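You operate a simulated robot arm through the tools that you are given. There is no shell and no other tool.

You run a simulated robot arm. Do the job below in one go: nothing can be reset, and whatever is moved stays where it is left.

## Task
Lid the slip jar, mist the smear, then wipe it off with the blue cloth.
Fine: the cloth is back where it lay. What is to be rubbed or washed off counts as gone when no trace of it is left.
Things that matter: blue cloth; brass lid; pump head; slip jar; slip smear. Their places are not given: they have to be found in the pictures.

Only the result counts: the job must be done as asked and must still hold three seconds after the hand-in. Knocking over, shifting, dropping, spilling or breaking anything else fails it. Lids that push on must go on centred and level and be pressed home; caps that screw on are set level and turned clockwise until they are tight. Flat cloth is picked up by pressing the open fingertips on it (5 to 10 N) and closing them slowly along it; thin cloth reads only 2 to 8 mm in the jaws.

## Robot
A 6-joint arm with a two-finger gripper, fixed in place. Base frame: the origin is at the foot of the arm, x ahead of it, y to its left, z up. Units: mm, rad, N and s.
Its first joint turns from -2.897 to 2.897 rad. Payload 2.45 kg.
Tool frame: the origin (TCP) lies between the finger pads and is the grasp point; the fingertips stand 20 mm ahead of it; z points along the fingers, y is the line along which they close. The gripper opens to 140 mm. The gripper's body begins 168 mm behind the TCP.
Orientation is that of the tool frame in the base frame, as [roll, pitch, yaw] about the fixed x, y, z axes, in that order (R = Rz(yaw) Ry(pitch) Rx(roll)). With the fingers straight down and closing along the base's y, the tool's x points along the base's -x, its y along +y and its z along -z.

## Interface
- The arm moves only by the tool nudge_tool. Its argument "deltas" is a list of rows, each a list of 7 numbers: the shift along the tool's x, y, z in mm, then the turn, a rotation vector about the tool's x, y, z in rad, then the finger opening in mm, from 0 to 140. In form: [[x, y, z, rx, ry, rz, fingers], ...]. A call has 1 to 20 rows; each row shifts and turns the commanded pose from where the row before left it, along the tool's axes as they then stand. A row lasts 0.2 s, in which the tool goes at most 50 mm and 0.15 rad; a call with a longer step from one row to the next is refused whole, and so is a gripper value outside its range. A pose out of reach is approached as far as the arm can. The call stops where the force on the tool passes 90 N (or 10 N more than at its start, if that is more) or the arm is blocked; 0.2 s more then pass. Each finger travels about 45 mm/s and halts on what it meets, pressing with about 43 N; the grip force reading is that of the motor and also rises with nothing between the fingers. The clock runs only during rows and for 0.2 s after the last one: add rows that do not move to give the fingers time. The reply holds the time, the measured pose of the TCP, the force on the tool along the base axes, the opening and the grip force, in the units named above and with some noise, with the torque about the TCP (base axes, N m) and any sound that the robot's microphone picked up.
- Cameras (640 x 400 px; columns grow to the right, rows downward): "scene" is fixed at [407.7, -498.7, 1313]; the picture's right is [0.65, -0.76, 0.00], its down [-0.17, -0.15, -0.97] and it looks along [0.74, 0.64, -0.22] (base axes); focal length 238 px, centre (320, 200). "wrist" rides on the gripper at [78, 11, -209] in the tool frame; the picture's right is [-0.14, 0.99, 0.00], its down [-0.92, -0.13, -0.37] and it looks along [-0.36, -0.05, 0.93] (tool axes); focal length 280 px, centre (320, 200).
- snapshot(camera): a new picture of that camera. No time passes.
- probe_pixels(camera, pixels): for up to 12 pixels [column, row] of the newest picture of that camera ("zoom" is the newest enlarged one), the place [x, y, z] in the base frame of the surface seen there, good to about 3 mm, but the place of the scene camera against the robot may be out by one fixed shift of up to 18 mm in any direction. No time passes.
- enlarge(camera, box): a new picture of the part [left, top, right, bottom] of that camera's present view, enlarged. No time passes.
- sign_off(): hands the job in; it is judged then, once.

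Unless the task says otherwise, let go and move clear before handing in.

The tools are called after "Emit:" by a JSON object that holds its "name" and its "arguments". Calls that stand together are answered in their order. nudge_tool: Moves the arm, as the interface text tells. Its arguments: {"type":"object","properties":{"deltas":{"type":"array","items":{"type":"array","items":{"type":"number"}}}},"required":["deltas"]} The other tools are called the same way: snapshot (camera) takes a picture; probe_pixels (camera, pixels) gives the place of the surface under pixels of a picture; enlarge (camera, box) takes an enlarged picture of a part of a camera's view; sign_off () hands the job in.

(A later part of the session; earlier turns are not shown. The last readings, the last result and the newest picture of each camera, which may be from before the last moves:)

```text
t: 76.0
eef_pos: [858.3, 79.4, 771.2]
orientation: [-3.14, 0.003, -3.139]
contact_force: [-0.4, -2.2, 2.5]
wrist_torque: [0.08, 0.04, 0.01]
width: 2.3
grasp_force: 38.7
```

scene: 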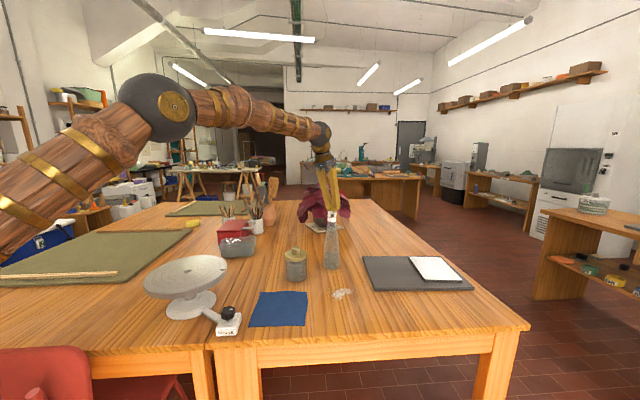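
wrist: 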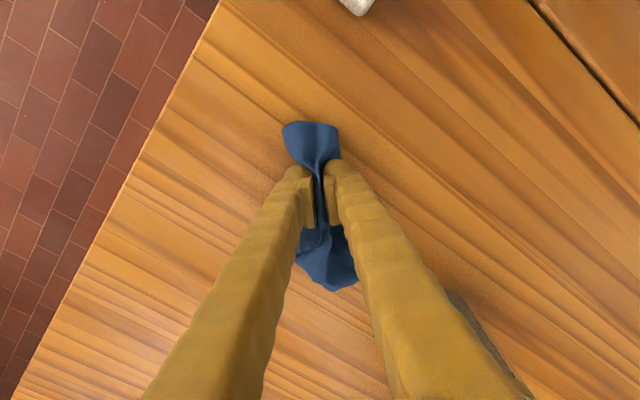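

Emit:
{"name": "nudge_tool", "arguments": {"deltas": [[0, 0, 0.6, 0, 0, 0, 2], [0, 0, 0, 0, 0, 0, 6], [0, 0, 0, 0, 0, 0, 10], [0, 0, 0, 0, 0, 0, 14], [0, 0, 0, 0, 0, 0, 18]]}}

Emit:
{"name": "enlarge", "arguments": {"camera": "scene", "box": [230, 230, 340, 330]}}

```text
t: 77.2
eef_pos: [858.8, 78.5, 771.4]
orientation: [-3.141, 0.001, -3.14]
contact_force: [-0.3, -4.9, 19.2]
wrist_torque: [0.25, 0.05, -0.01]
width: 14.5
grasp_force: 0.0
```

```text
4.00 times, centred on (285, 280) of scene
```

zoom: 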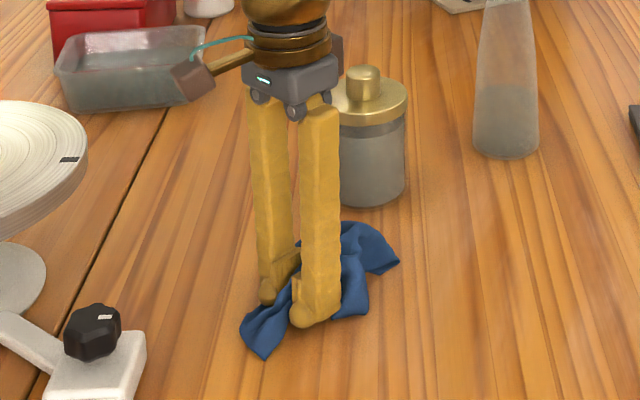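

The force rose to 19 N as the fingers open, so I'll ease up 0.6 mm and keep opening slowly.

Emit:
{"name": "nudge_tool", "arguments": {"deltas": [[0, 0, -0.6, 0, 0, 0, 18], [0, 0, 0, 0, 0, 0, 24], [0, 0, 0, 0, 0, 0, 30], [0, 0, 0, 0, 0, 0, 36], [0, 0, 0, 0, 0, 0, 42]]}}

Emit:
{"name": "snapshot", "arguments": {"camera": "wrist"}}

Emit:
{"name": "enlarge", "arguments": {"camera": "scene", "box": [230, 230, 340, 330]}}

```text
t: 78.4
eef_pos: [856.3, 78.4, 771.8]
orientation: [3.141, 0.002, -3.139]
contact_force: [1.0, -4.5, 16.4]
wrist_torque: [0.44, 0.01, 0.02]
width: 39.4
grasp_force: 0.1
```

```text
taken
```

wrist: 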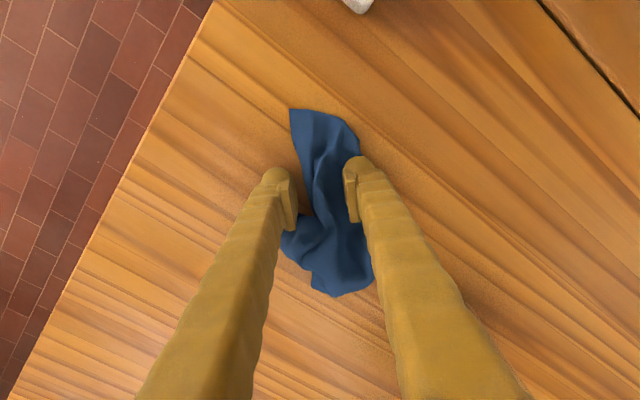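

```text
4.00 times, centred on (285, 280) of scene
```

zoom: 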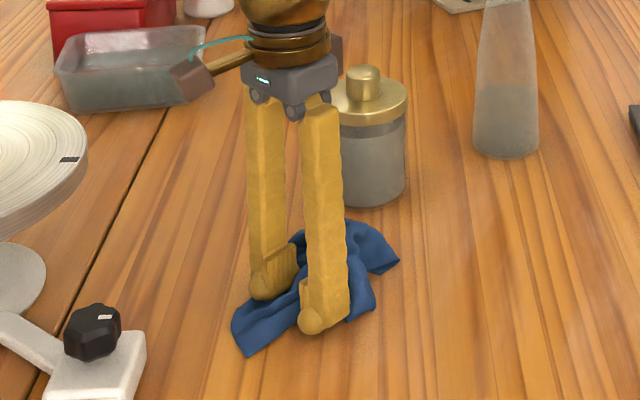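

The cloth is spreading a little. I'll open on to 75 mm, then lift off and look at how it lies.

Emit:
{"name": "nudge_tool", "arguments": {"deltas": [[0, 0, -0.3, 0, 0, 0, 48], [0, 0, 0, 0, 0, 0, 54], [0, 0, 0, 0, 0, 0, 60], [0, 0, 0, 0, 0, 0, 66], [0, 0, 0, 0, 0, 0, 72], [0, 0, 0, 0, 0, 0, 78], [0, 0, -5, 0, 0, 0, 78], [0, 0, -20, 0, 0, 0, 78], [0, 0, -40, 0, 0, 0, 78], [0, 0, -40, 0, 0, 0, 78], [0, 0, -40, 0, 0, 0, 90], [20, 0, -30, 0, 0, 0, 110], [20, 0, 0, 0, 0, 0, 130], [0, 0, 0, 0, 0, 0, 130]]}}

Emit:
{"name": "snapshot", "arguments": {"camera": "wrist"}}

Emit:
{"name": "enlarge", "arguments": {"camera": "scene", "box": [230, 230, 340, 330]}}

```text
t: 81.4
eef_pos: [816.2, 77.5, 946.3]
orientation: [-3.141, 0.001, -3.14]
contact_force: [-0.6, -0.8, -0.1]
wrist_torque: [-0.02, 0.0, 0.0]
width: 129.8
grasp_force: 0.0
```

```text
taken
```

wrist: 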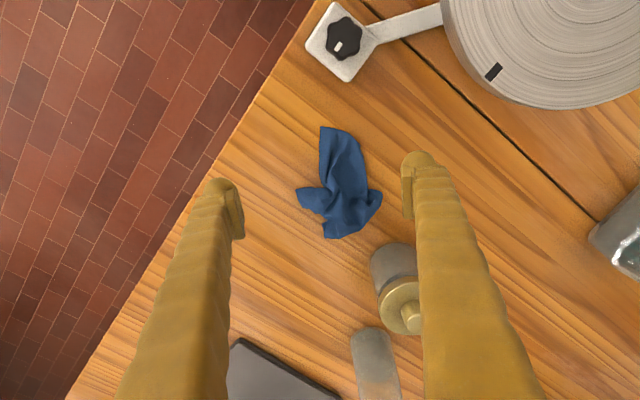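

```text
4.00 times, centred on (285, 280) of scene
```

zoom: 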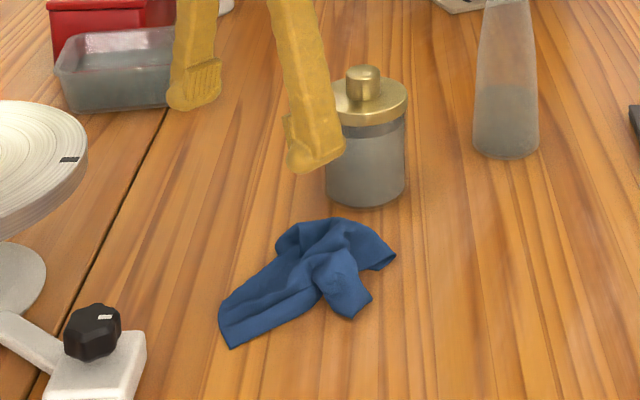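

The cloth lies bunched at its old place. I'll probe its outline to see how far its centre and corners are from the original.

Emit:
{"name": "probe_pixels", "arguments": {"camera": "wrist", "pixels": [[323, 128], [355, 142], [366, 165], [381, 194], [357, 220], [335, 237], [326, 215], [298, 196], [322, 185], [340, 190], [345, 165], [365, 200]]}}

Emit:
{"name": "enlarge", "arguments": {"camera": "wrist", "box": [270, 110, 410, 250]}}

```text
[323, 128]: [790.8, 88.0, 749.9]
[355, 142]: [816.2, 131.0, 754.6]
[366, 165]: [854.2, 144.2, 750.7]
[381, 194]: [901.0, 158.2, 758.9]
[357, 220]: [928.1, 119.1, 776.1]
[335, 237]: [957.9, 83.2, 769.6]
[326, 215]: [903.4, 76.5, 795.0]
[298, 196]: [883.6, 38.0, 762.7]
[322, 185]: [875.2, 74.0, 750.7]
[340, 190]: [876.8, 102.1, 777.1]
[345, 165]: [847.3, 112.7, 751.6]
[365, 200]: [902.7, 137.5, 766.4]
```

```text
2.86 times, centred on (340, 180) of wrist
```

zoom: 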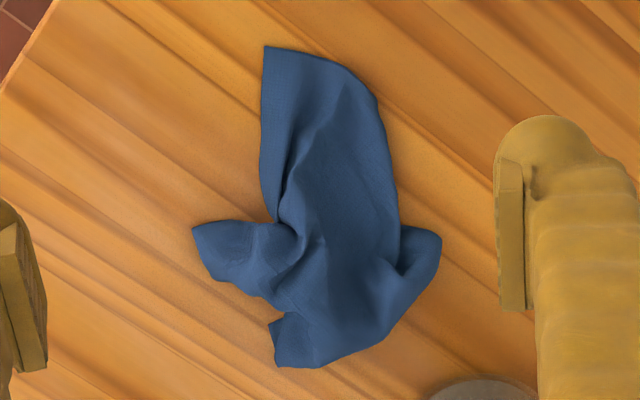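

The bunched cloth is centred near (880,105), about 35 mm off and not spread. Its corner flaps are A (791,88), B (901,158), C (958,83) and D (884,38). I'll spread it by pressing closed tips on each flap and dragging outward, starting with D.

Emit:
{"name": "nudge_tool", "arguments": {"deltas": [[-23, -9, 0, 0, 0, 0, 100], [-23, -9, 0, 0, 0, 0, 60], [-22, -9, 30, 0, 0, 0, 30], [0, 0, 40, 0, 0, 0, 0], [0, 0, 40, 0, 0, 0, 0], [0, 0, 30, 0, 0, 0, 0], [0, 0, 15, 0, 0, 0, 0], [0, 0, 0, 0, 0, 0, 0]]}}

Emit:
{"name": "snapshot", "arguments": {"camera": "wrist"}}

Emit:
{"name": "enlarge", "arguments": {"camera": "scene", "box": [230, 230, 340, 330]}}

```text
t: 83.2
eef_pos: [885.9, 51.5, 792.8]
orientation: [-3.141, 0.002, -3.14]
contact_force: [0.4, 0.0, -0.9]
wrist_torque: [0.02, -0.02, 0.04]
width: 0.0
grasp_force: 19.9
```

```text
taken
```

wrist: 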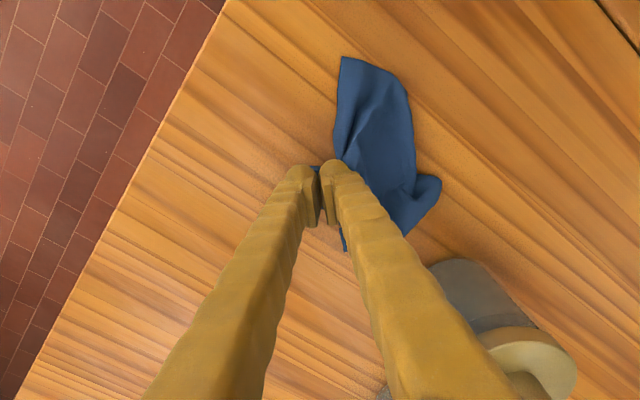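

```text
4.00 times, centred on (285, 280) of scene
```

zoom: 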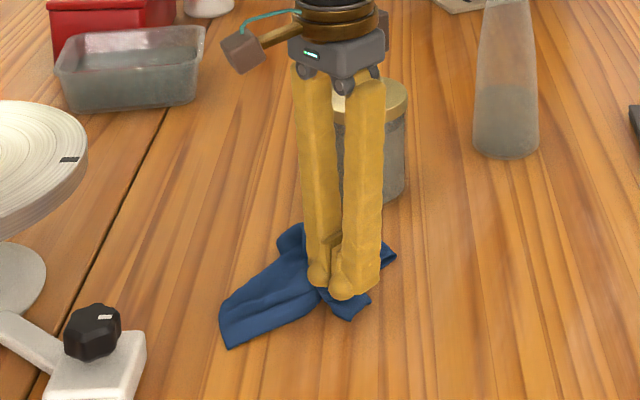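

The tips are over flap D. I'll descend to light contact.

Emit:
{"name": "nudge_tool", "arguments": {"deltas": [[0, 0, 8, 0, 0, 0, 0], [0, 0, 6, 0, 0, 0, 0], [0, 0, 4, 0, 0, 0, 0], [0, 0, 2, 0, 0, 0, 0], [0, 0, 1, 0, 0, 0, 0], [0, 0, 0, 0, 0, 0, 0]]}}

```text
t: 84.6
eef_pos: [886.2, 50.6, 772.2]
orientation: [-3.141, 0.003, -3.138]
contact_force: [-5.2, -3.0, 27.3]
wrist_torque: [0.16, 0.25, 0.04]
width: 0.0
grasp_force: 29.3
```

Contact reads 27 N, so I'll ease up 0.8 mm and then drag the flap outward toward (845,−38).

Emit:
{"name": "nudge_tool", "arguments": {"deltas": [[0, 0, -0.8, 0, 0, 0, 0], [1.5, -3.5, 0, 0, 0, 0, 0], [2.5, -5, 0, 0, 0, 0, 0], [3, -6.5, 0, 0, 0, 0, 0], [3, -6.5, 0, 0, 0, 0, 0], [3, -6.5, 0, 0, 0, 0, 0]]}}

Emit:
{"name": "snapshot", "arguments": {"camera": "wrist"}}

Emit:
{"name": "enlarge", "arguments": {"camera": "scene", "box": [230, 230, 340, 330]}}

```text
t: 86.0
eef_pos: [873.2, 23.6, 772.3]
orientation: [3.142, 0.001, -3.139]
contact_force: [3.1, 7.0, 29.6]
wrist_torque: [0.38, 0.09, -0.04]
width: 0.0
grasp_force: 29.3
```

```text
taken
```

wrist: 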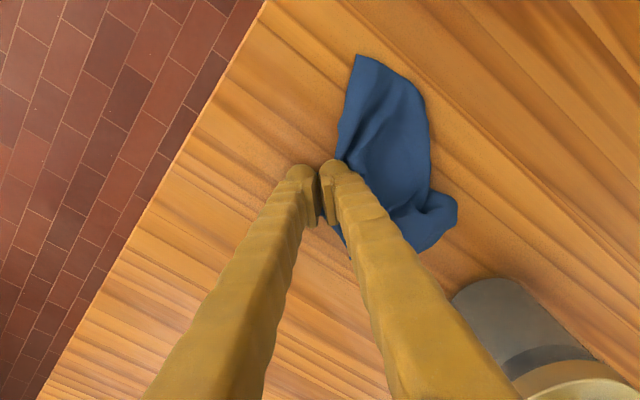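

```text
4.00 times, centred on (285, 280) of scene
```

zoom: 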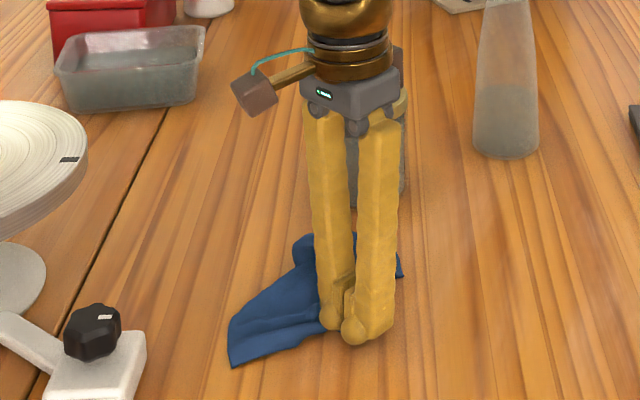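

The flap follows the tips and the middle folds are opening up. I'll ease the force slightly and continue dragging.

Emit:
{"name": "nudge_tool", "arguments": {"deltas": [[0, 0, -0.6, 0, 0, 0, 0], [3, -7, 0, 0, 0, 0, 0], [3, -7, 0, 0, 0, 0, 0], [3, -7, 0, 0, 0, 0, 0], [3, -7, 0, 0, 0, 0, 0], [3, -7, 0, 0, 0, 0, 0], [3, -7, 0, 0, 0, 0, 0]]}}

Emit:
{"name": "snapshot", "arguments": {"camera": "wrist"}}

Emit:
{"name": "enlarge", "arguments": {"camera": "scene", "box": [230, 230, 340, 330]}}

```text
t: 87.6
eef_pos: [855.4, -18.9, 771.7]
orientation: [3.141, 0.003, -3.138]
contact_force: [2.6, 6.2, 23.7]
wrist_torque: [0.33, 0.07, -0.02]
width: 0.0
grasp_force: 29.2
```

```text
taken
```

wrist: 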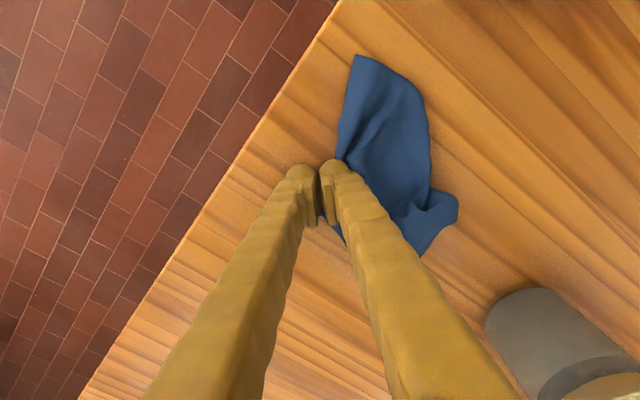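

```text
4.00 times, centred on (285, 280) of scene
```

zoom: 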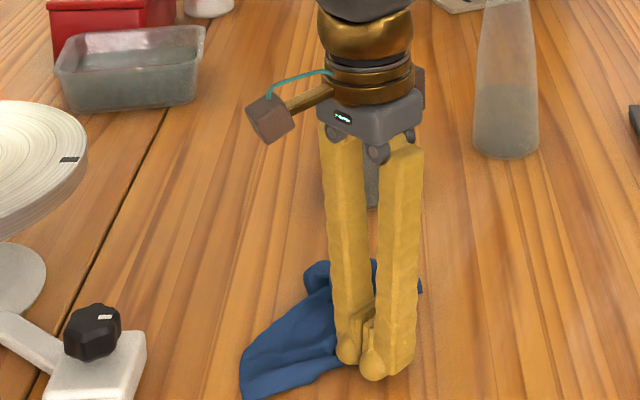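

The whole cloth now moves rigidly with the tips, so a single drag shifts it but won't unfold it. I'll lift off and look, then spread it using both fingers pressed apart.

Emit:
{"name": "nudge_tool", "arguments": {"deltas": [[0, 0, -3, 0, 0, 0, 0], [0, 0, -20, 0, 0, 0, 0], [10, 10, -40, 0, 0, 0, 40], [10, 20, -40, 0, 0, 0, 80], [10, 20, -40, 0, 0, 0, 120], [10, 20, -40, 0, 0, 0, 140], [0, 20, 0, 0, 0, 0, 140], [0, 0, 0, 0, 0, 0, 140]]}}

Emit:
{"name": "snapshot", "arguments": {"camera": "wrist"}}

```text
t: 89.4
eef_pos: [814.4, 69.9, 954.3]
orientation: [-3.14, 0.001, -3.14]
contact_force: [0.1, 0.0, 0.3]
wrist_torque: [-0.01, 0.01, -0.01]
width: 119.5
grasp_force: 0.1
```

```text
taken
```

wrist: 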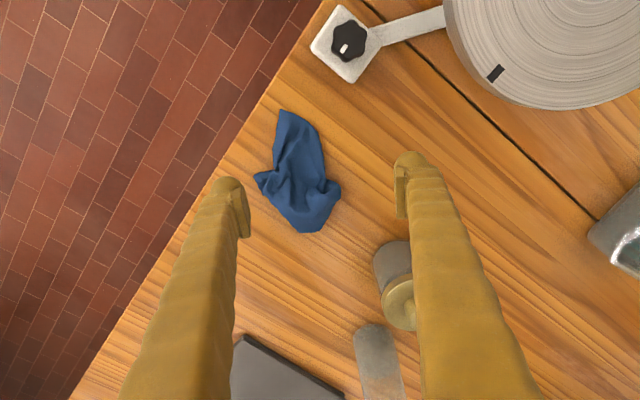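

Emit:
{"name": "enlarge", "arguments": {"camera": "wrist", "box": [230, 95, 370, 245]}}

Emit:
{"name": "probe_pixels", "arguments": {"camera": "wrist", "pixels": [[282, 111], [315, 125], [326, 158], [339, 190], [322, 227], [298, 231], [277, 205], [256, 178], [275, 165], [296, 185], [300, 150], [320, 205]]}}

Emit:
{"name": "enlarge", "arguments": {"camera": "scene", "box": [240, 250, 340, 340]}}

```text
2.67 times, centred on (300, 170) of wrist
```

zoom: 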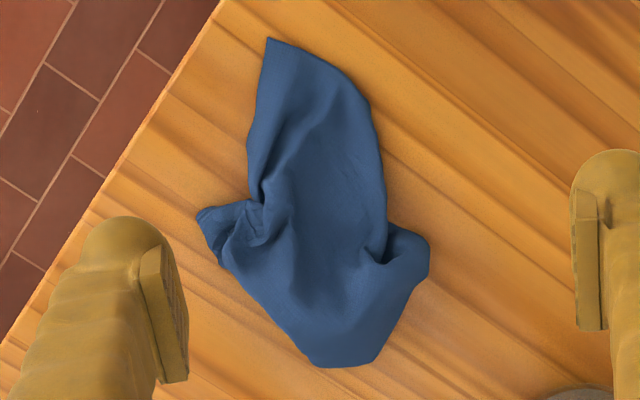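

```text
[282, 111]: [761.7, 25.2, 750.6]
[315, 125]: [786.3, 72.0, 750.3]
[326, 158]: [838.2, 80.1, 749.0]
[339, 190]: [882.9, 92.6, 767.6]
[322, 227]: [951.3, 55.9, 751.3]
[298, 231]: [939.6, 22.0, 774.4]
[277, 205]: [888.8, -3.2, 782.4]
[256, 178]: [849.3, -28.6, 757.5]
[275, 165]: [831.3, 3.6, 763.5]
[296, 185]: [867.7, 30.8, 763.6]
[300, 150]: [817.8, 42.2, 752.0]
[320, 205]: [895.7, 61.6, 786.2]
```

```text
4.44 times, centred on (290, 295) of scene
```

zoom: 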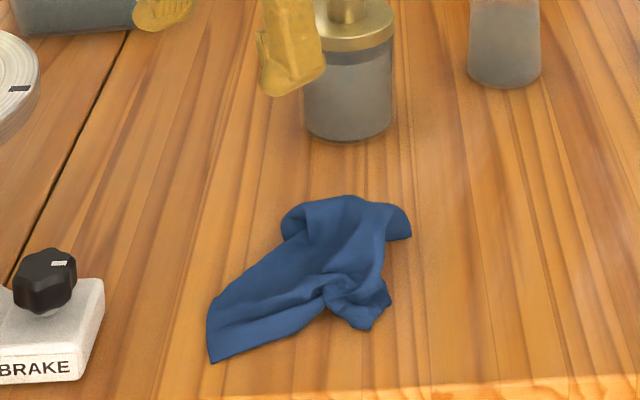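

The cloth now spans A (762,25), B flap (883,93), C side (951,56) and D flap (849,−29), so it is still folded along D–B. I'll align the closing axis with D–B, press both fingertips on those flaps and open them to spread it.

Emit:
{"name": "nudge_tool", "arguments": {"deltas": [[0, 0, 0, 0, 0, 0.135, 110], [0, 0, 0, 0, 0, 0.135, 90], [0, 0, 0, 0, 0, 0, 90]]}}

```text
t: 90.2
eef_pos: [814.0, 70.1, 953.8]
orientation: [3.141, 0.002, 2.871]
contact_force: [0.6, 0.1, -0.7]
wrist_torque: [0.0, -0.02, -0.03]
width: 89.7
grasp_force: 0.1
```

The closing axis is now along D–B. I'll move over (866,32) and descend to just above the flaps.

Emit:
{"name": "nudge_tool", "arguments": {"deltas": [[-30, -11.3, 10, 0, 0, 0, 90], [-30.3, -11.4, 30, 0, 0, 0, 90], [0, 0, 40, 0, 0, 0, 90], [0, 0, 40, 0, 0, 0, 90], [0, 0, 30, 0, 0, 0, 90], [0, 0, 8, 0, 0, 0, 90], [0, 0, 0, 0, 0, 0, 90]]}}

Emit:
{"name": "snapshot", "arguments": {"camera": "wrist"}}

Emit:
{"name": "enlarge", "arguments": {"camera": "scene", "box": [240, 250, 340, 340]}}

```text
t: 91.8
eef_pos: [866.3, 34.5, 797.4]
orientation: [3.14, 0.002, 2.872]
contact_force: [0.2, -0.2, -0.5]
wrist_torque: [0.01, 0.02, 0.02]
width: 90.0
grasp_force: 0.0
```

```text
taken
```

wrist: 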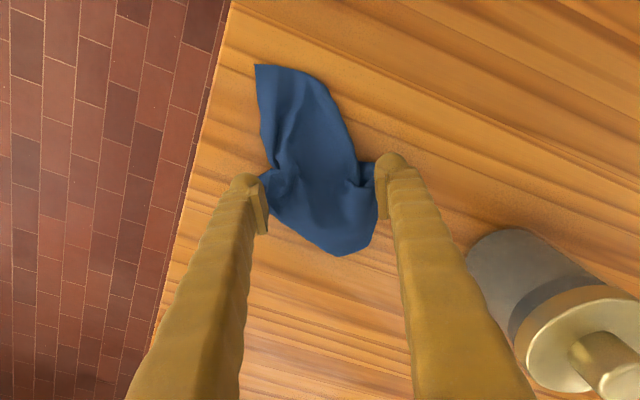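

```text
4.44 times, centred on (290, 295) of scene
```

zoom: 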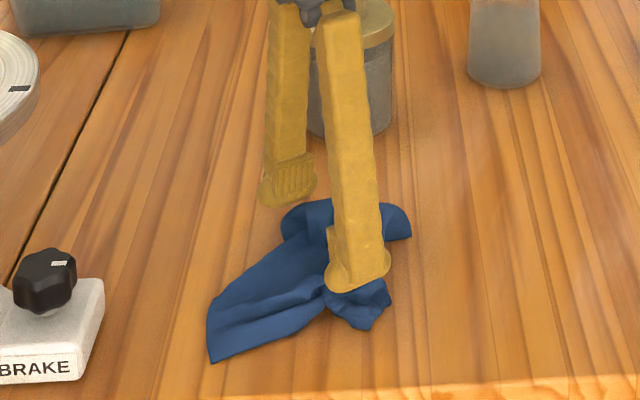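

The fingers sit near the outer edges of the flaps. I'll narrow to 80 mm for a better hold, shift slightly toward D and lower to contact.

Emit:
{"name": "nudge_tool", "arguments": {"deltas": [[0, -2, 0, 0, 0, 0, 80], [0, 0, 10, 0, 0, 0, 80], [0, 0, 8, 0, 0, 0, 80], [0, 0, 4, 0, 0, 0, 80], [0, 0, 2, 0, 0, 0, 80], [0, 0, 0, 0, 0, 0, 80]]}}

```text
t: 93.2
eef_pos: [866.1, 32.1, 773.7]
orientation: [3.14, 0.003, 2.873]
contact_force: [-0.1, 0.7, 0.3]
wrist_torque: [-0.04, -0.01, -0.03]
width: 79.8
grasp_force: 0.1
```

Emit:
{"name": "nudge_tool", "arguments": {"deltas": [[0, 0, 1.5, 0, 0, 0, 80], [0, 0, 1, 0, 0, 0, 80], [0, 0, 0, 0, 0, 0, 80]]}}

```text
t: 94.0
eef_pos: [865.6, 32.1, 770.5]
orientation: [3.14, 0.002, 2.872]
contact_force: [-0.2, 0.5, 2.2]
wrist_torque: [-0.09, 0.02, 0.02]
width: 80.1
grasp_force: 0.1
```

Emit:
{"name": "nudge_tool", "arguments": {"deltas": [[0, 0, 0.8, 0, 0, 0, 80], [0, 0, 0, 0, 0, 0, 84], [0, 0, 0, 0, 0, 0, 88], [0, 0, 0, 0, 0, 0, 92], [0, 0, 0, 0, 0, 0, 96]]}}

Emit:
{"name": "snapshot", "arguments": {"camera": "wrist"}}

```text
t: 95.2
eef_pos: [866.0, 32.2, 769.6]
orientation: [3.141, 0.002, 2.873]
contact_force: [0.4, 0.0, 0.3]
wrist_torque: [0.0, -0.01, 0.01]
width: 96.0
grasp_force: 0.2
```

```text
taken
```

wrist: 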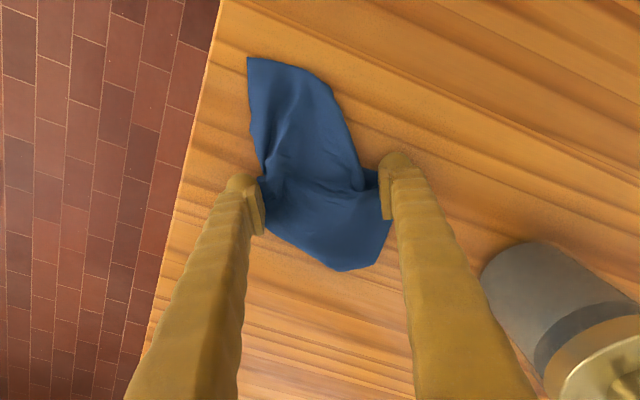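

The cloth spread a bit but the force dropped to zero, so the tips may have slid off. I'll zoom in to see.

Emit:
{"name": "enlarge", "arguments": {"camera": "wrist", "box": [220, 40, 430, 290]}}

Emit:
{"name": "enlarge", "arguments": {"camera": "scene", "box": [240, 250, 340, 340]}}

```text
1.60 times, centred on (325, 165) of wrist
```

zoom: 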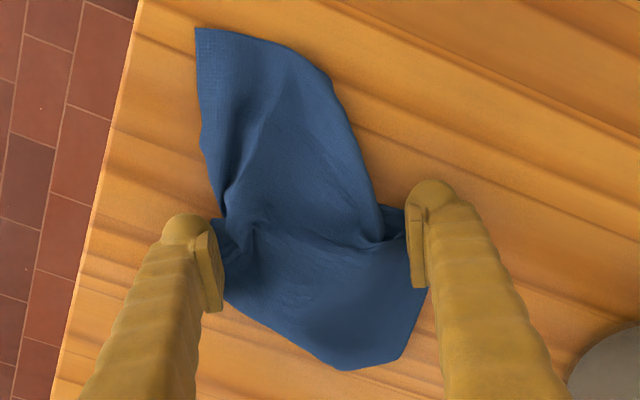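

```text
4.44 times, centred on (290, 295) of scene
```

zoom: 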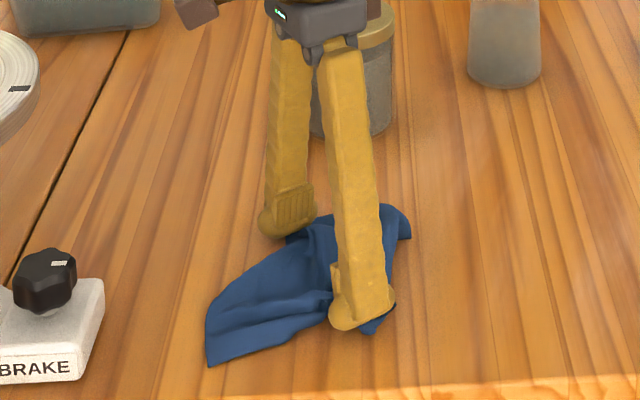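

Tips reached the flap edges, and the body of the cloth is flatter. I'll lift slightly, bring the fingers in to 56 mm, press and spread again.

Emit:
{"name": "nudge_tool", "arguments": {"deltas": [[0, 0, -15, 0, 0, 0, 96], [0, 0, -10, 0, 0, 0, 80], [0, 0, 0, 0, 0, 0, 64], [0, 0, 0, 0, 0, 0, 56], [0, 0, 10, 0, 0, 0, 56], [0, 0, 10, 0, 0, 0, 56], [0, 0, 3, 0, 0, 0, 56], [0, 0, 0, 0, 0, 0, 56]]}}

```text
t: 97.0
eef_pos: [866.5, 32.9, 772.6]
orientation: [3.138, 0.002, 2.872]
contact_force: [-2.0, 0.7, 19.5]
wrist_torque: [-0.05, 0.14, 0.0]
width: 56.3
grasp_force: 0.7
```

Contact at 19.5 N; I'll ease slightly and open slowly.

Emit:
{"name": "nudge_tool", "arguments": {"deltas": [[0, 0, -0.3, 0, 0, 0, 58], [0, 0, 0, 0, 0, 0, 62], [0, 0, 0, 0, 0, 0, 66], [0, 0, 0, 0, 0, 0, 70], [0, 0, 0, 0, 0, 0, 74], [0, 0, 0, 0, 0, 0, 78], [0, 0, 0, 0, 0, 0, 82]]}}

Emit:
{"name": "enlarge", "arguments": {"camera": "wrist", "box": [220, 40, 430, 290]}}

```text
t: 98.6
eef_pos: [865.4, 30.5, 770.9]
orientation: [-3.141, 0.003, 2.87]
contact_force: [1.0, 0.7, 2.5]
wrist_torque: [0.01, 0.03, 0.0]
width: 80.4
grasp_force: 0.1
```

```text
1.60 times, centred on (325, 165) of wrist
```

zoom: 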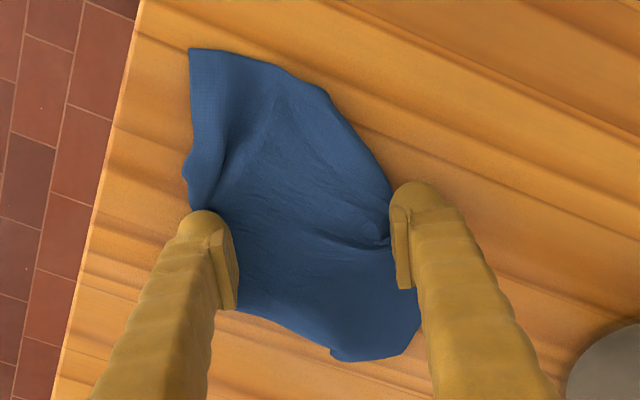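

It is spreading well. I'll press a touch more and continue opening.

Emit:
{"name": "nudge_tool", "arguments": {"deltas": [[0, 0, 0.8, 0, 0, 0, 82], [0, 0, 0, 0, 0, 0, 86], [0, 0, 0, 0, 0, 0, 90], [0, 0, 0, 0, 0, 0, 94], [0, 0, 0, 0, 0, 0, 98], [0, 0, 0, 0, 0, 0, 102], [0, 0, 0, 0, 0, 0, 106], [0, 0, 0, 0, 0, 0, 110], [0, 0, -10, 0, 0, 0, 114], [0, 0, -30, 0, 0, 0, 130], [10, 0, -40, 0, 0, 0, 140], [10, 0, -40, 0, 0, 0, 140], [10, 0, -40, 0, 0, 0, 140], [0, 0, 0, 0, 0, 0, 140]]}}

Emit:
{"name": "snapshot", "arguments": {"camera": "wrist"}}

Emit:
{"name": "enlarge", "arguments": {"camera": "scene", "box": [240, 250, 340, 340]}}

```text
t: 101.6
eef_pos: [835.3, 40.7, 932.4]
orientation: [3.14, 0.002, 2.873]
contact_force: [0.0, -0.3, -0.5]
wrist_torque: [0.03, 0.01, -0.01]
width: 140.0
grasp_force: 0.1
```

```text
taken
```

wrist: 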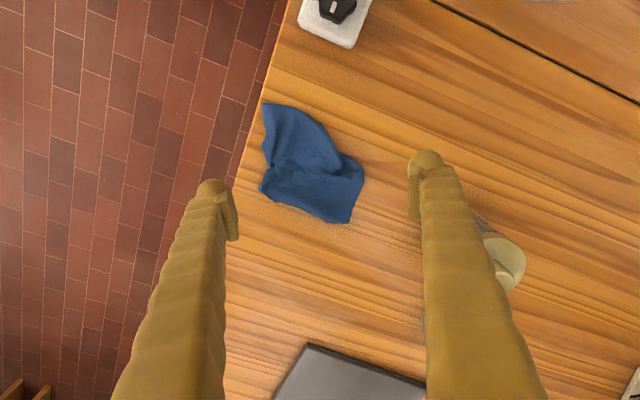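

```text
4.44 times, centred on (290, 295) of scene
```

zoom: 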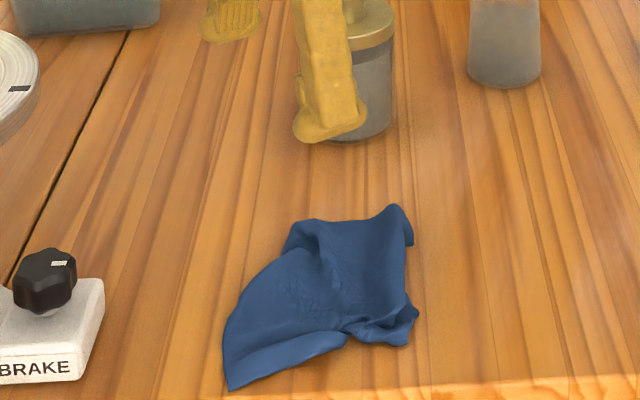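

The cloth is much flatter now. I'll zoom and probe its corners to plan the final shift.

Emit:
{"name": "enlarge", "arguments": {"camera": "wrist", "box": [240, 90, 380, 240]}}

Emit:
{"name": "probe_pixels", "arguments": {"camera": "wrist", "pixels": [[264, 103], [300, 112], [325, 135], [344, 156], [363, 172], [352, 210], [348, 222], [310, 212], [262, 190], [266, 165], [266, 135], [310, 165]]}}

```text
2.67 times, centred on (310, 165) of wrist
```

zoom: 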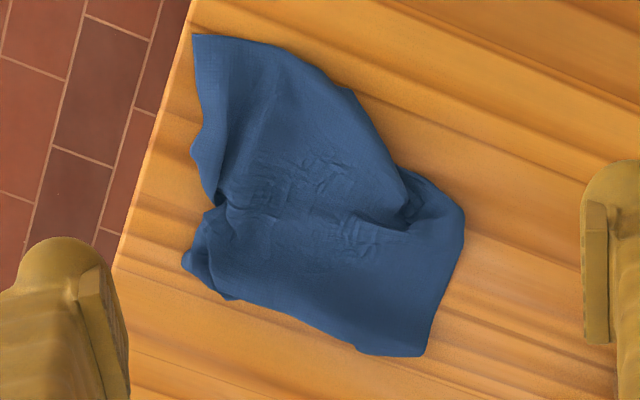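

```text
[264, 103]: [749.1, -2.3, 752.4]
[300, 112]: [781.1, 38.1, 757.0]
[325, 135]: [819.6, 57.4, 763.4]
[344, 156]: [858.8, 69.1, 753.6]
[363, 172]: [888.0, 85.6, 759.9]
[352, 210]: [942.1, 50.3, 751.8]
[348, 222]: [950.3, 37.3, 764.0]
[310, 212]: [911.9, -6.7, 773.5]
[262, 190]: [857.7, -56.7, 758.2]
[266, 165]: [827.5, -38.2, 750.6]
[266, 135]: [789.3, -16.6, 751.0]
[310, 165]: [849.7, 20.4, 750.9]
```

The corners are now about A (749,−2), B (888,86), C (948,38) and D (858,−57). I'll spread once more along D–B with a wider stance (TCP at (873,14), 100 mm), then carry it by friction to its old place.

Emit:
{"name": "nudge_tool", "arguments": {"deltas": [[-22, -8, 0, 0, 0, 0, 120], [-21.5, -7.7, 20, 0, 0, 0, 104], [0, 0, 40, 0, 0, 0, 100], [0, 0, 40, 0, 0, 0, 100], [0, 0, 35, 0, 0, 0, 100], [0, 0, 12, 0, 0, 0, 100], [0, 0, 8, 0, 0, 0, 100], [0, 0, 3, 0, 0, 0, 100], [0, 0, 0, 0, 0, 0, 100]]}}

Emit:
{"name": "snapshot", "arguments": {"camera": "wrist"}}

```text
t: 103.6
eef_pos: [875.0, 13.1, 773.6]
orientation: [3.139, 0.002, 2.872]
contact_force: [-0.3, -0.4, 0.1]
wrist_torque: [-0.02, -0.01, -0.01]
width: 100.1
grasp_force: 0.1
```

```text
taken
```

wrist: 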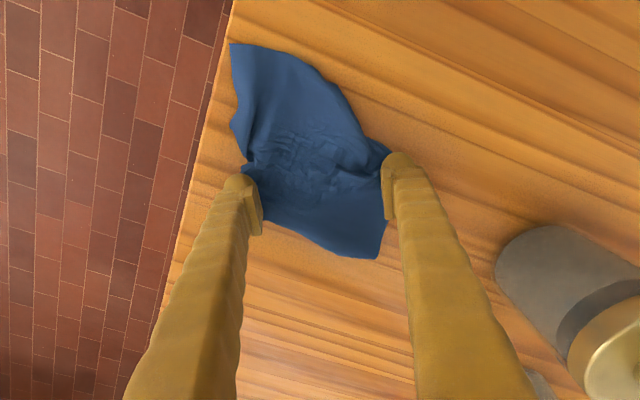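

The tips are right at the cloth's edges. I'll narrow to 84 mm so both are well on it, then press.

Emit:
{"name": "nudge_tool", "arguments": {"deltas": [[0, 0, -6, 0, 0, 0, 92], [4, 0, 0, 0, 0, 0, 84], [0, 0, 6, 0, 0, 0, 84], [0, 0, 1, 0, 0, 0, 84], [0, 0, 1, 0, 0, 0, 84], [0, 0, 0, 0, 0, 0, 84]]}}

```text
t: 105.0
eef_pos: [871.6, 14.0, 770.6]
orientation: [3.141, 0.002, 2.874]
contact_force: [-0.2, 0.2, 3.2]
wrist_torque: [-0.13, -0.01, 0.04]
width: 84.2
grasp_force: 0.3
```

Emit:
{"name": "nudge_tool", "arguments": {"deltas": [[0, 0, 0.7, 0, 0, 0, 84], [0, 0, 0, 0, 0, 0, 88], [0, 0, 0, 0, 0, 0, 92], [0, 0, 0, 0, 0, 0, 96], [0, 0, 0, 0, 0, 0, 100]]}}

Emit:
{"name": "enlarge", "arguments": {"camera": "wrist", "box": [210, 30, 430, 290]}}

```text
t: 106.2
eef_pos: [870.5, 15.0, 770.5]
orientation: [3.14, 0.002, 2.874]
contact_force: [0.8, 0.9, 1.7]
wrist_torque: [-0.11, 0.06, 0.02]
width: 99.5
grasp_force: 0.0
```

```text
1.54 times, centred on (320, 160) of wrist
```

zoom: 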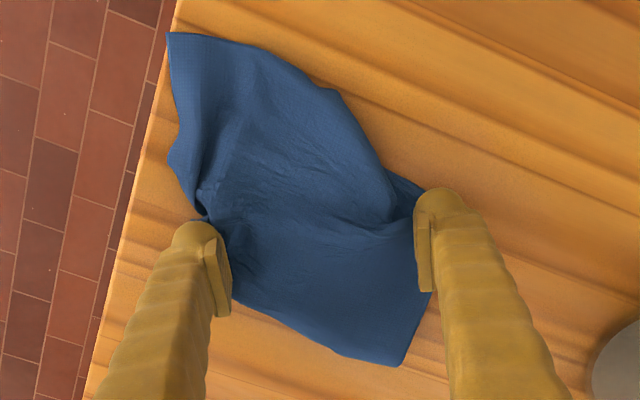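

Getting flatter still. I'll press a bit more and open on to 130.

Emit:
{"name": "nudge_tool", "arguments": {"deltas": [[0, 0, 0.8, 0, 0, 0, 100], [0, 0, 0, 0, 0, 0, 104], [0, 0, 0, 0, 0, 0, 108], [0, 0, 0, 0, 0, 0, 112], [0, 0, 0, 0, 0, 0, 116], [0, 0, 0, 0, 0, 0, 120], [0, 0, 0, 0, 0, 0, 124], [0, 0, 0, 0, 0, 0, 128]]}}

Emit:
{"name": "enlarge", "arguments": {"camera": "wrist", "box": [210, 30, 430, 290]}}

```text
t: 108.0
eef_pos: [870.7, 13.9, 768.4]
orientation: [3.141, 0.002, 2.872]
contact_force: [-1.1, -0.8, 0.5]
wrist_torque: [-0.02, 0.02, -0.01]
width: 127.6
grasp_force: 0.0
```

```text
1.54 times, centred on (320, 160) of wrist
```

zoom: 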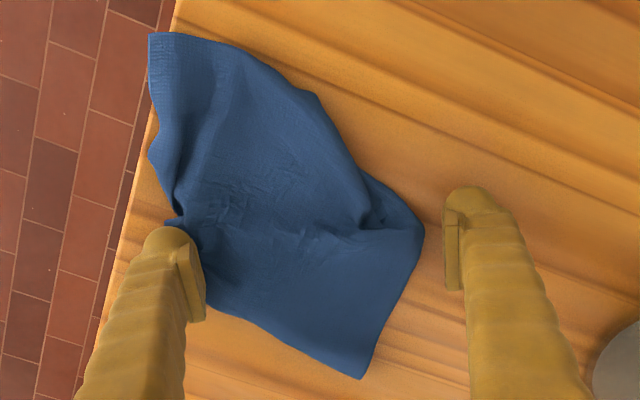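

The right tip has slid off and the cloth is now largely flat but too far toward −y. I'll lift off, look and then pull it from its B side toward +y.

Emit:
{"name": "nudge_tool", "arguments": {"deltas": [[0, 0, -5, 0, 0, 0, 128], [0, 0, -25, 0, 0, 0, 140], [0, 5, -40, 0, 0, 0, 140], [10, 5, -40, 0, 0, 0, 140], [10, 5, -40, 0, 0, 0, 140], [10, 0, -10, 0, 0, 0, 140], [0, 0, 0, 0, 0, 0, 140]]}}

Emit:
{"name": "snapshot", "arguments": {"camera": "wrist"}}

Emit:
{"name": "enlarge", "arguments": {"camera": "scene", "box": [240, 250, 340, 340]}}

```text
t: 109.6
eef_pos: [845.2, 36.0, 929.9]
orientation: [3.141, 0.003, 2.873]
contact_force: [0.0, -0.3, -0.2]
wrist_torque: [-0.01, 0.02, -0.01]
width: 140.1
grasp_force: 0.2
```

```text
taken
```

wrist: 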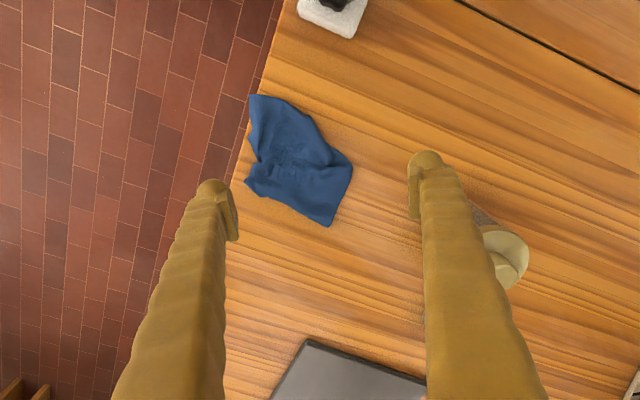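

```text
4.44 times, centred on (290, 295) of scene
```

zoom: 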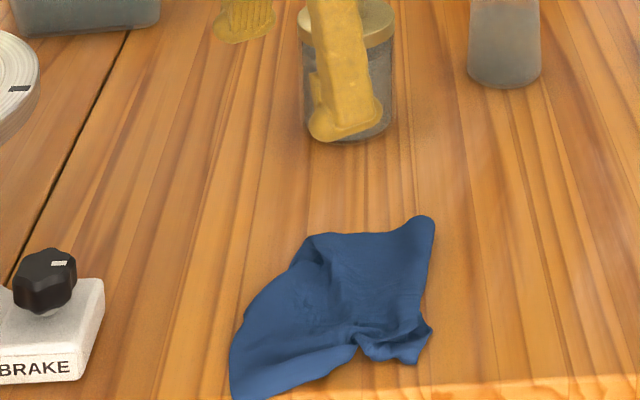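

Emit:
{"name": "enlarge", "arguments": {"camera": "wrist", "box": [230, 80, 370, 240]}}

Emit:
{"name": "probe_pixels", "arguments": {"camera": "wrist", "pixels": [[251, 95], [290, 102], [314, 125], [332, 147], [351, 168], [335, 210], [325, 226], [290, 206], [246, 184], [257, 160], [252, 130], [300, 160]]}}

```text
2.50 times, centred on (300, 160) of wrist
```

zoom: 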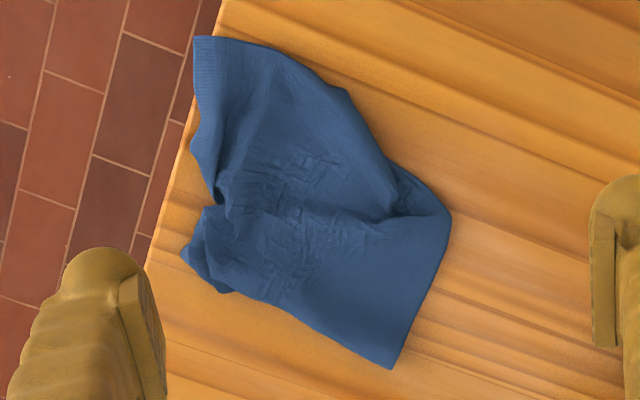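

```text
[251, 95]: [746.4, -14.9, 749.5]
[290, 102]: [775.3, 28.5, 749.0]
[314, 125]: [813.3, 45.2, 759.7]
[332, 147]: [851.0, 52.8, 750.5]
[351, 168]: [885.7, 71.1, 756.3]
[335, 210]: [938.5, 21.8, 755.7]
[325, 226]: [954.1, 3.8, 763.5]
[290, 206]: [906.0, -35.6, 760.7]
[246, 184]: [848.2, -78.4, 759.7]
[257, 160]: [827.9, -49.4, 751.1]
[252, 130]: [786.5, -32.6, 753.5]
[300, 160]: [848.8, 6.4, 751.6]
```

Corners are now A (746,−15), B (886,71), C (954,4) and D (848,−78), so the cloth must shift ~+77 mm in y with B pulled out. I'll press closed tips near B at (870,48) and pull toward +y.

Emit:
{"name": "nudge_tool", "arguments": {"deltas": [[-11, 9, 0, 0, 0, 0, 100], [-11, 9, 20, 0, 0, 0, 60], [0, 0, 30, 0, 0, 0, 30], [0, 0, 40, 0, 0, 0, 0], [0, 0, 40, 0, 0, 0, 0], [0, 0, 15, 0, 0, 0, 0], [0, 0, 6, 0, 0, 0, 0], [0, 0, 4, 0, 0, 0, 0], [0, 0, 0, 0, 0, 0, 0]]}}

Emit:
{"name": "snapshot", "arguments": {"camera": "wrist"}}

```text
t: 111.6
eef_pos: [872.0, 49.1, 774.5]
orientation: [3.139, 0.002, 2.872]
contact_force: [0.2, 0.6, -0.3]
wrist_torque: [-0.02, 0.0, 0.02]
width: 0.0
grasp_force: 25.8
```

```text
taken
```

wrist: 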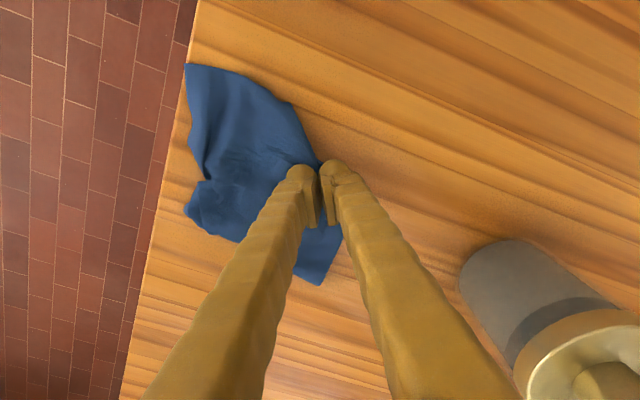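

Emit:
{"name": "nudge_tool", "arguments": {"deltas": [[0, 0, 1.5, 0, 0, 0, 0], [0, 0, 1, 0, 0, 0, 0], [0, 0, 0.7, 0, 0, 0, 0], [0, 0, 0, 0, 0, 0, 0]]}}

```text
t: 112.6
eef_pos: [872.0, 48.8, 772.1]
orientation: [3.139, 0.002, 2.873]
contact_force: [0.9, -0.5, 9.8]
wrist_torque: [-0.11, 0.04, 0.0]
width: 0.1
grasp_force: 29.4
```

At 9.8 N I'll pull 56 mm toward +y in small steps and check the result.

Emit:
{"name": "nudge_tool", "arguments": {"deltas": [[1.3, 3.2, 0.2, 0, 0, 0, 0], [2.68, 6.47, 0, 0, 0, 0, 0], [2.68, 6.47, 0, 0, 0, 0, 0], [2.68, 6.47, 0, 0, 0, 0, 0], [2.68, 6.47, 0, 0, 0, 0, 0], [2.68, 6.47, 0, 0, 0, 0, 0], [2.68, 6.47, 0, 0, 0, 0, 0], [2.68, 6.47, 0, 0, 0, 0, 0], [2.68, 6.47, 0, 0, 0, 0, 0]]}}

Emit:
{"name": "snapshot", "arguments": {"camera": "wrist"}}

Emit:
{"name": "enlarge", "arguments": {"camera": "scene", "box": [240, 250, 340, 340]}}

```text
t: 114.6
eef_pos: [864.6, 106.9, 771.6]
orientation: [3.14, 0.0, 2.873]
contact_force: [1.0, -6.4, 24.7]
wrist_torque: [-0.26, 0.04, 0.02]
width: 0.0
grasp_force: 29.3
```

```text
taken
```

wrist: 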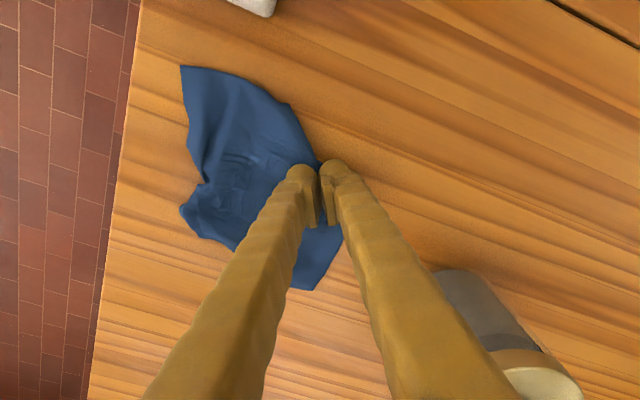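

```text
4.44 times, centred on (290, 295) of scene
```

zoom: 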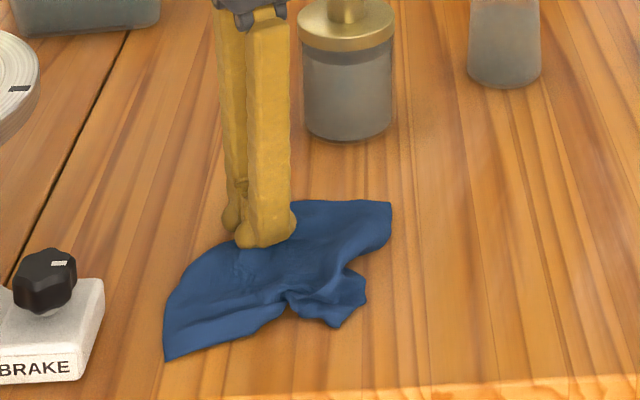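

The whole cloth followed by 58 mm and the D side opened. I'll pull 20 mm more in +y, then lift off and look for the remaining pleat.

Emit:
{"name": "nudge_tool", "arguments": {"deltas": [[2.68, 6.47, 0, 0, 0, 0, 0], [2.68, 6.47, 0, 0, 0, 0, 0], [2.68, 6.47, 0, 0, 0, 0, 0], [0, 0, 0, 0, 0, 0, 0], [0, 0, -3, 0, 0, 0, 0], [0, 0, -25, 0, 0, 0, 0], [10, 0, -40, 0, 0, 0, 30], [15, -10, -40, 0, 0, 0, 60], [15, -10, -40, 0, 0, 0, 100], [0, 0, -10, 0, 0, 0, 140], [0, 0, 0, 0, 0, 0, 140]]}}

Emit:
{"name": "snapshot", "arguments": {"camera": "wrist"}}

Emit:
{"name": "enlarge", "arguments": {"camera": "scene", "box": [240, 250, 340, 340]}}

```text
t: 117.0
eef_pos: [815.6, 119.7, 930.0]
orientation: [3.14, 0.001, 2.873]
contact_force: [0.0, 0.2, 0.8]
wrist_torque: [0.02, -0.01, 0.01]
width: 101.6
grasp_force: 0.1
```

```text
taken
```

wrist: 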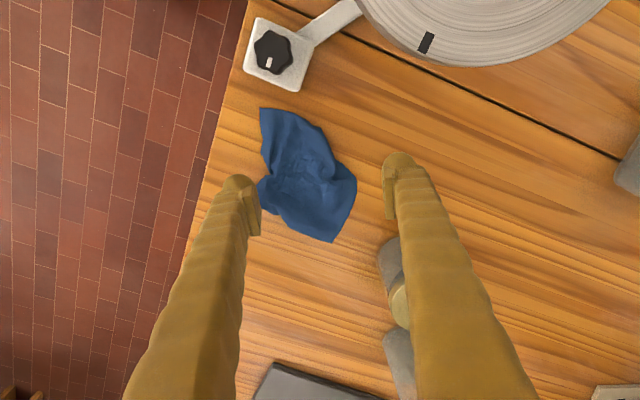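

```text
4.44 times, centred on (290, 295) of scene
```

zoom: 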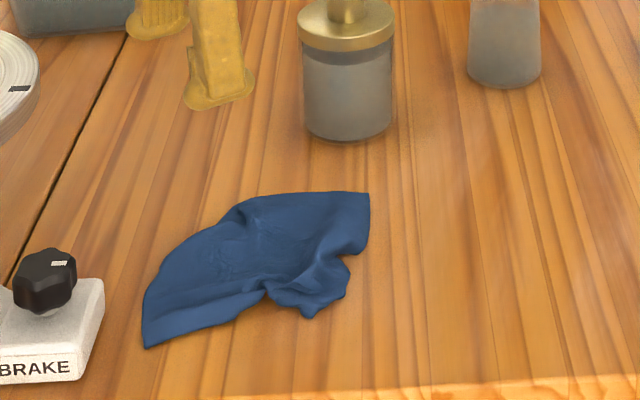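

Emit:
{"name": "enlarge", "arguments": {"camera": "wrist", "box": [240, 95, 380, 255]}}

Emit:
{"name": "probe_pixels", "arguments": {"camera": "wrist", "pixels": [[261, 108], [297, 116], [318, 130], [334, 158], [356, 179], [345, 215], [332, 241], [290, 227], [268, 208], [259, 185], [263, 145], [305, 180]]}}

```text
2.50 times, centred on (310, 175) of wrist
```

zoom: 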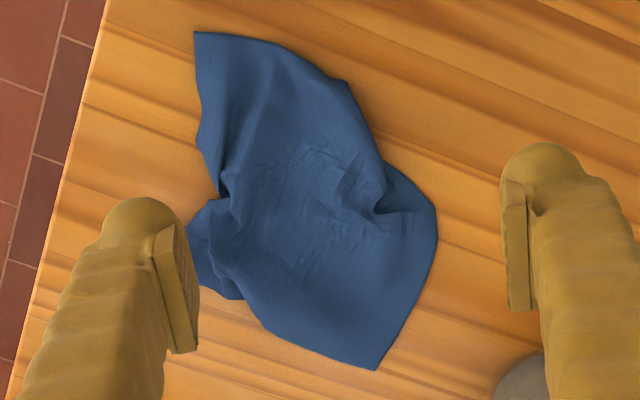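

```text
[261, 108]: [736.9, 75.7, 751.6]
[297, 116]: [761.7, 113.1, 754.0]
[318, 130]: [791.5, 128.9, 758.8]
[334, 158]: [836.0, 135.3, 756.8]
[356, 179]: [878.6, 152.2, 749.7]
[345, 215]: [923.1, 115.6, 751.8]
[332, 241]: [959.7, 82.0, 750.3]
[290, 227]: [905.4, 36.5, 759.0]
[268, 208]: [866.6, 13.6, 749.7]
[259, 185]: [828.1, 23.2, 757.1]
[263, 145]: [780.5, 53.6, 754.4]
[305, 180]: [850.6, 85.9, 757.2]
```

The centre is now about (848,83), with A (737,76) and C (960,82) almost back in place. B (879,152) and D (≈848,15) still need ~40–50 mm outward. I'll do one more symmetric two-finger spread along B–D.

Emit:
{"name": "nudge_tool", "arguments": {"deltas": [[0, 0, 0, 0, 0, -0.117, 100], [-25, -14.7, 0, 0, 0, 0, 100], [-25.4, -14.7, 20, 0, 0, 0, 100], [0, 0, 40, 0, 0, 0, 100], [0, 0, 40, 0, 0, 0, 100], [0, 0, 35, 0, 0, 0, 100], [0, 0, 10, 0, 0, 0, 100], [0, 0, 0, 0, 0, 0, 100]]}}

Emit:
{"name": "snapshot", "arguments": {"camera": "wrist"}}

Emit:
{"name": "enlarge", "arguments": {"camera": "scene", "box": [240, 250, 340, 340]}}

```text
t: 118.8
eef_pos: [861.9, 82.6, 784.3]
orientation: [3.141, 0.002, 2.991]
contact_force: [-0.1, 0.3, -1.0]
wrist_torque: [0.01, -0.02, 0.01]
width: 100.0
grasp_force: 0.0
```

```text
taken
```

wrist: 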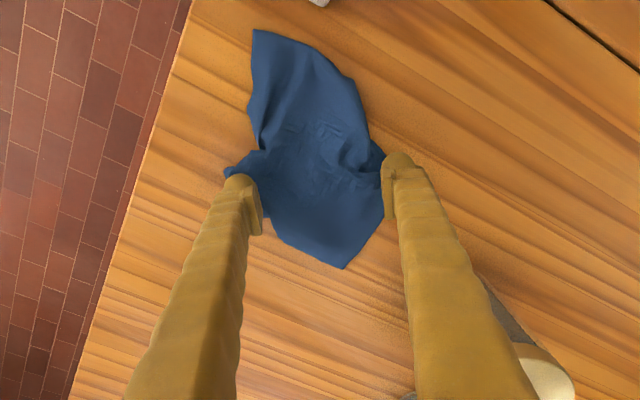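

```text
4.44 times, centred on (290, 295) of scene
```

zoom: 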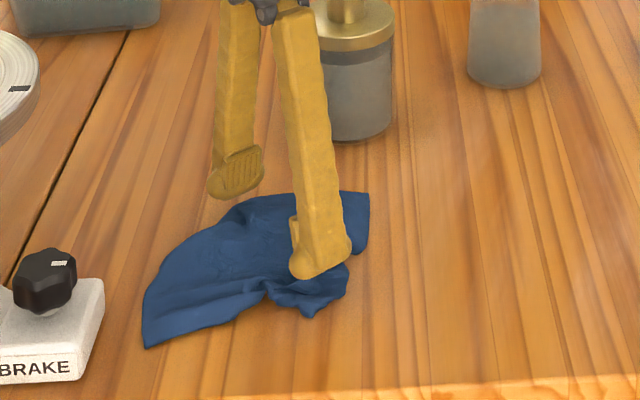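

Flap D extends past the left finger (tip at 232,172), while the right finger is at B's edge. I'll shift 4 mm toward D, narrow to 90 and press.

Emit:
{"name": "nudge_tool", "arguments": {"deltas": [[0, -4, 0, 0, 0, 0, 90], [0, 0, 6, 0, 0, 0, 90], [0, 0, 4, 0, 0, 0, 90], [0, 0, 2, 0, 0, 0, 90], [0, 0, 1, 0, 0, 0, 90], [0, 0, 0, 0, 0, 0, 90]]}}

```text
t: 120.2
eef_pos: [863.4, 79.1, 771.3]
orientation: [-3.14, 0.001, 2.991]
contact_force: [0.8, -0.4, 0.1]
wrist_torque: [-0.01, -0.02, -0.02]
width: 90.1
grasp_force: 0.1
```

Emit:
{"name": "nudge_tool", "arguments": {"deltas": [[0, 0, 0.8, 0, 0, 0, 90], [0, 0, 0.7, 0, 0, 0, 90], [0, 0, 0, 0, 0, 0, 90]]}}

```text
t: 121.0
eef_pos: [862.7, 79.9, 769.6]
orientation: [3.139, 0.001, 2.989]
contact_force: [-1.8, 0.0, 9.3]
wrist_torque: [-0.33, 0.13, -0.07]
width: 90.2
grasp_force: 0.4
```

Contact at 9.3 N, mostly on the D finger. I'll add 0.5 mm and open slowly to 138.

Emit:
{"name": "nudge_tool", "arguments": {"deltas": [[0, 0, 0.5, 0, 0, 0, 90], [0, 0, 0, 0, 0, 0, 94], [0, 0, 0, 0, 0, 0, 98], [0, 0, 0, 0, 0, 0, 102], [0, 0, 0, 0, 0, 0, 106], [0, 0, 0, 0, 0, 0, 110]]}}

Emit:
{"name": "enlarge", "arguments": {"camera": "wrist", "box": [200, 10, 430, 290]}}

```text
t: 122.4
eef_pos: [862.7, 79.6, 768.7]
orientation: [3.14, 0.0, 2.989]
contact_force: [1.3, -0.5, 0.0]
wrist_torque: [-0.01, -0.03, 0.01]
width: 110.2
grasp_force: 0.1
```

```text
1.43 times, centred on (315, 150) of wrist
```

zoom: 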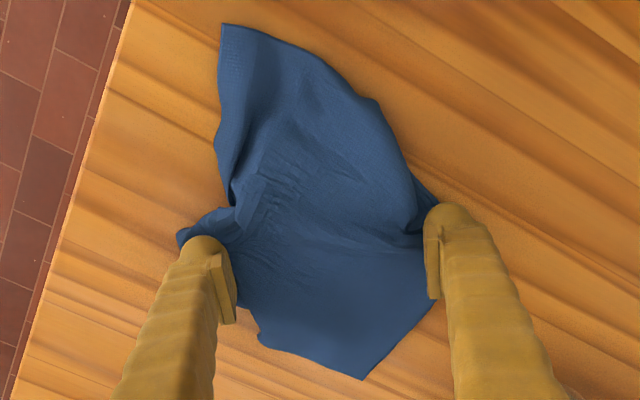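

It spread further. Force is near zero again, so I'll press 1 mm more and open to 138.

Emit:
{"name": "nudge_tool", "arguments": {"deltas": [[0, 0, 1.0, 0, 0, 0, 110], [0, 0, 0, 0, 0, 0, 110]]}}

```text
t: 123.0
eef_pos: [862.6, 78.8, 767.5]
orientation: [-3.141, 0.001, 2.99]
contact_force: [0.5, 0.4, 0.8]
wrist_torque: [-0.07, 0.01, 0.03]
width: 109.9
grasp_force: 0.2
```

The fingertips rise slightly as they open, so I'll lower further to regain contact.

Emit:
{"name": "nudge_tool", "arguments": {"deltas": [[0, 0, 0.7, 0, 0, 0, 110], [0, 0, 0.5, 0, 0, 0, 110], [0, 0, 0, 0, 0, 0, 110]]}}

```text
t: 123.8
eef_pos: [862.7, 78.3, 766.4]
orientation: [3.141, 0.001, 2.99]
contact_force: [-2.1, 0.7, 6.4]
wrist_torque: [-0.27, 0.12, -0.07]
width: 110.1
grasp_force: 0.7
```

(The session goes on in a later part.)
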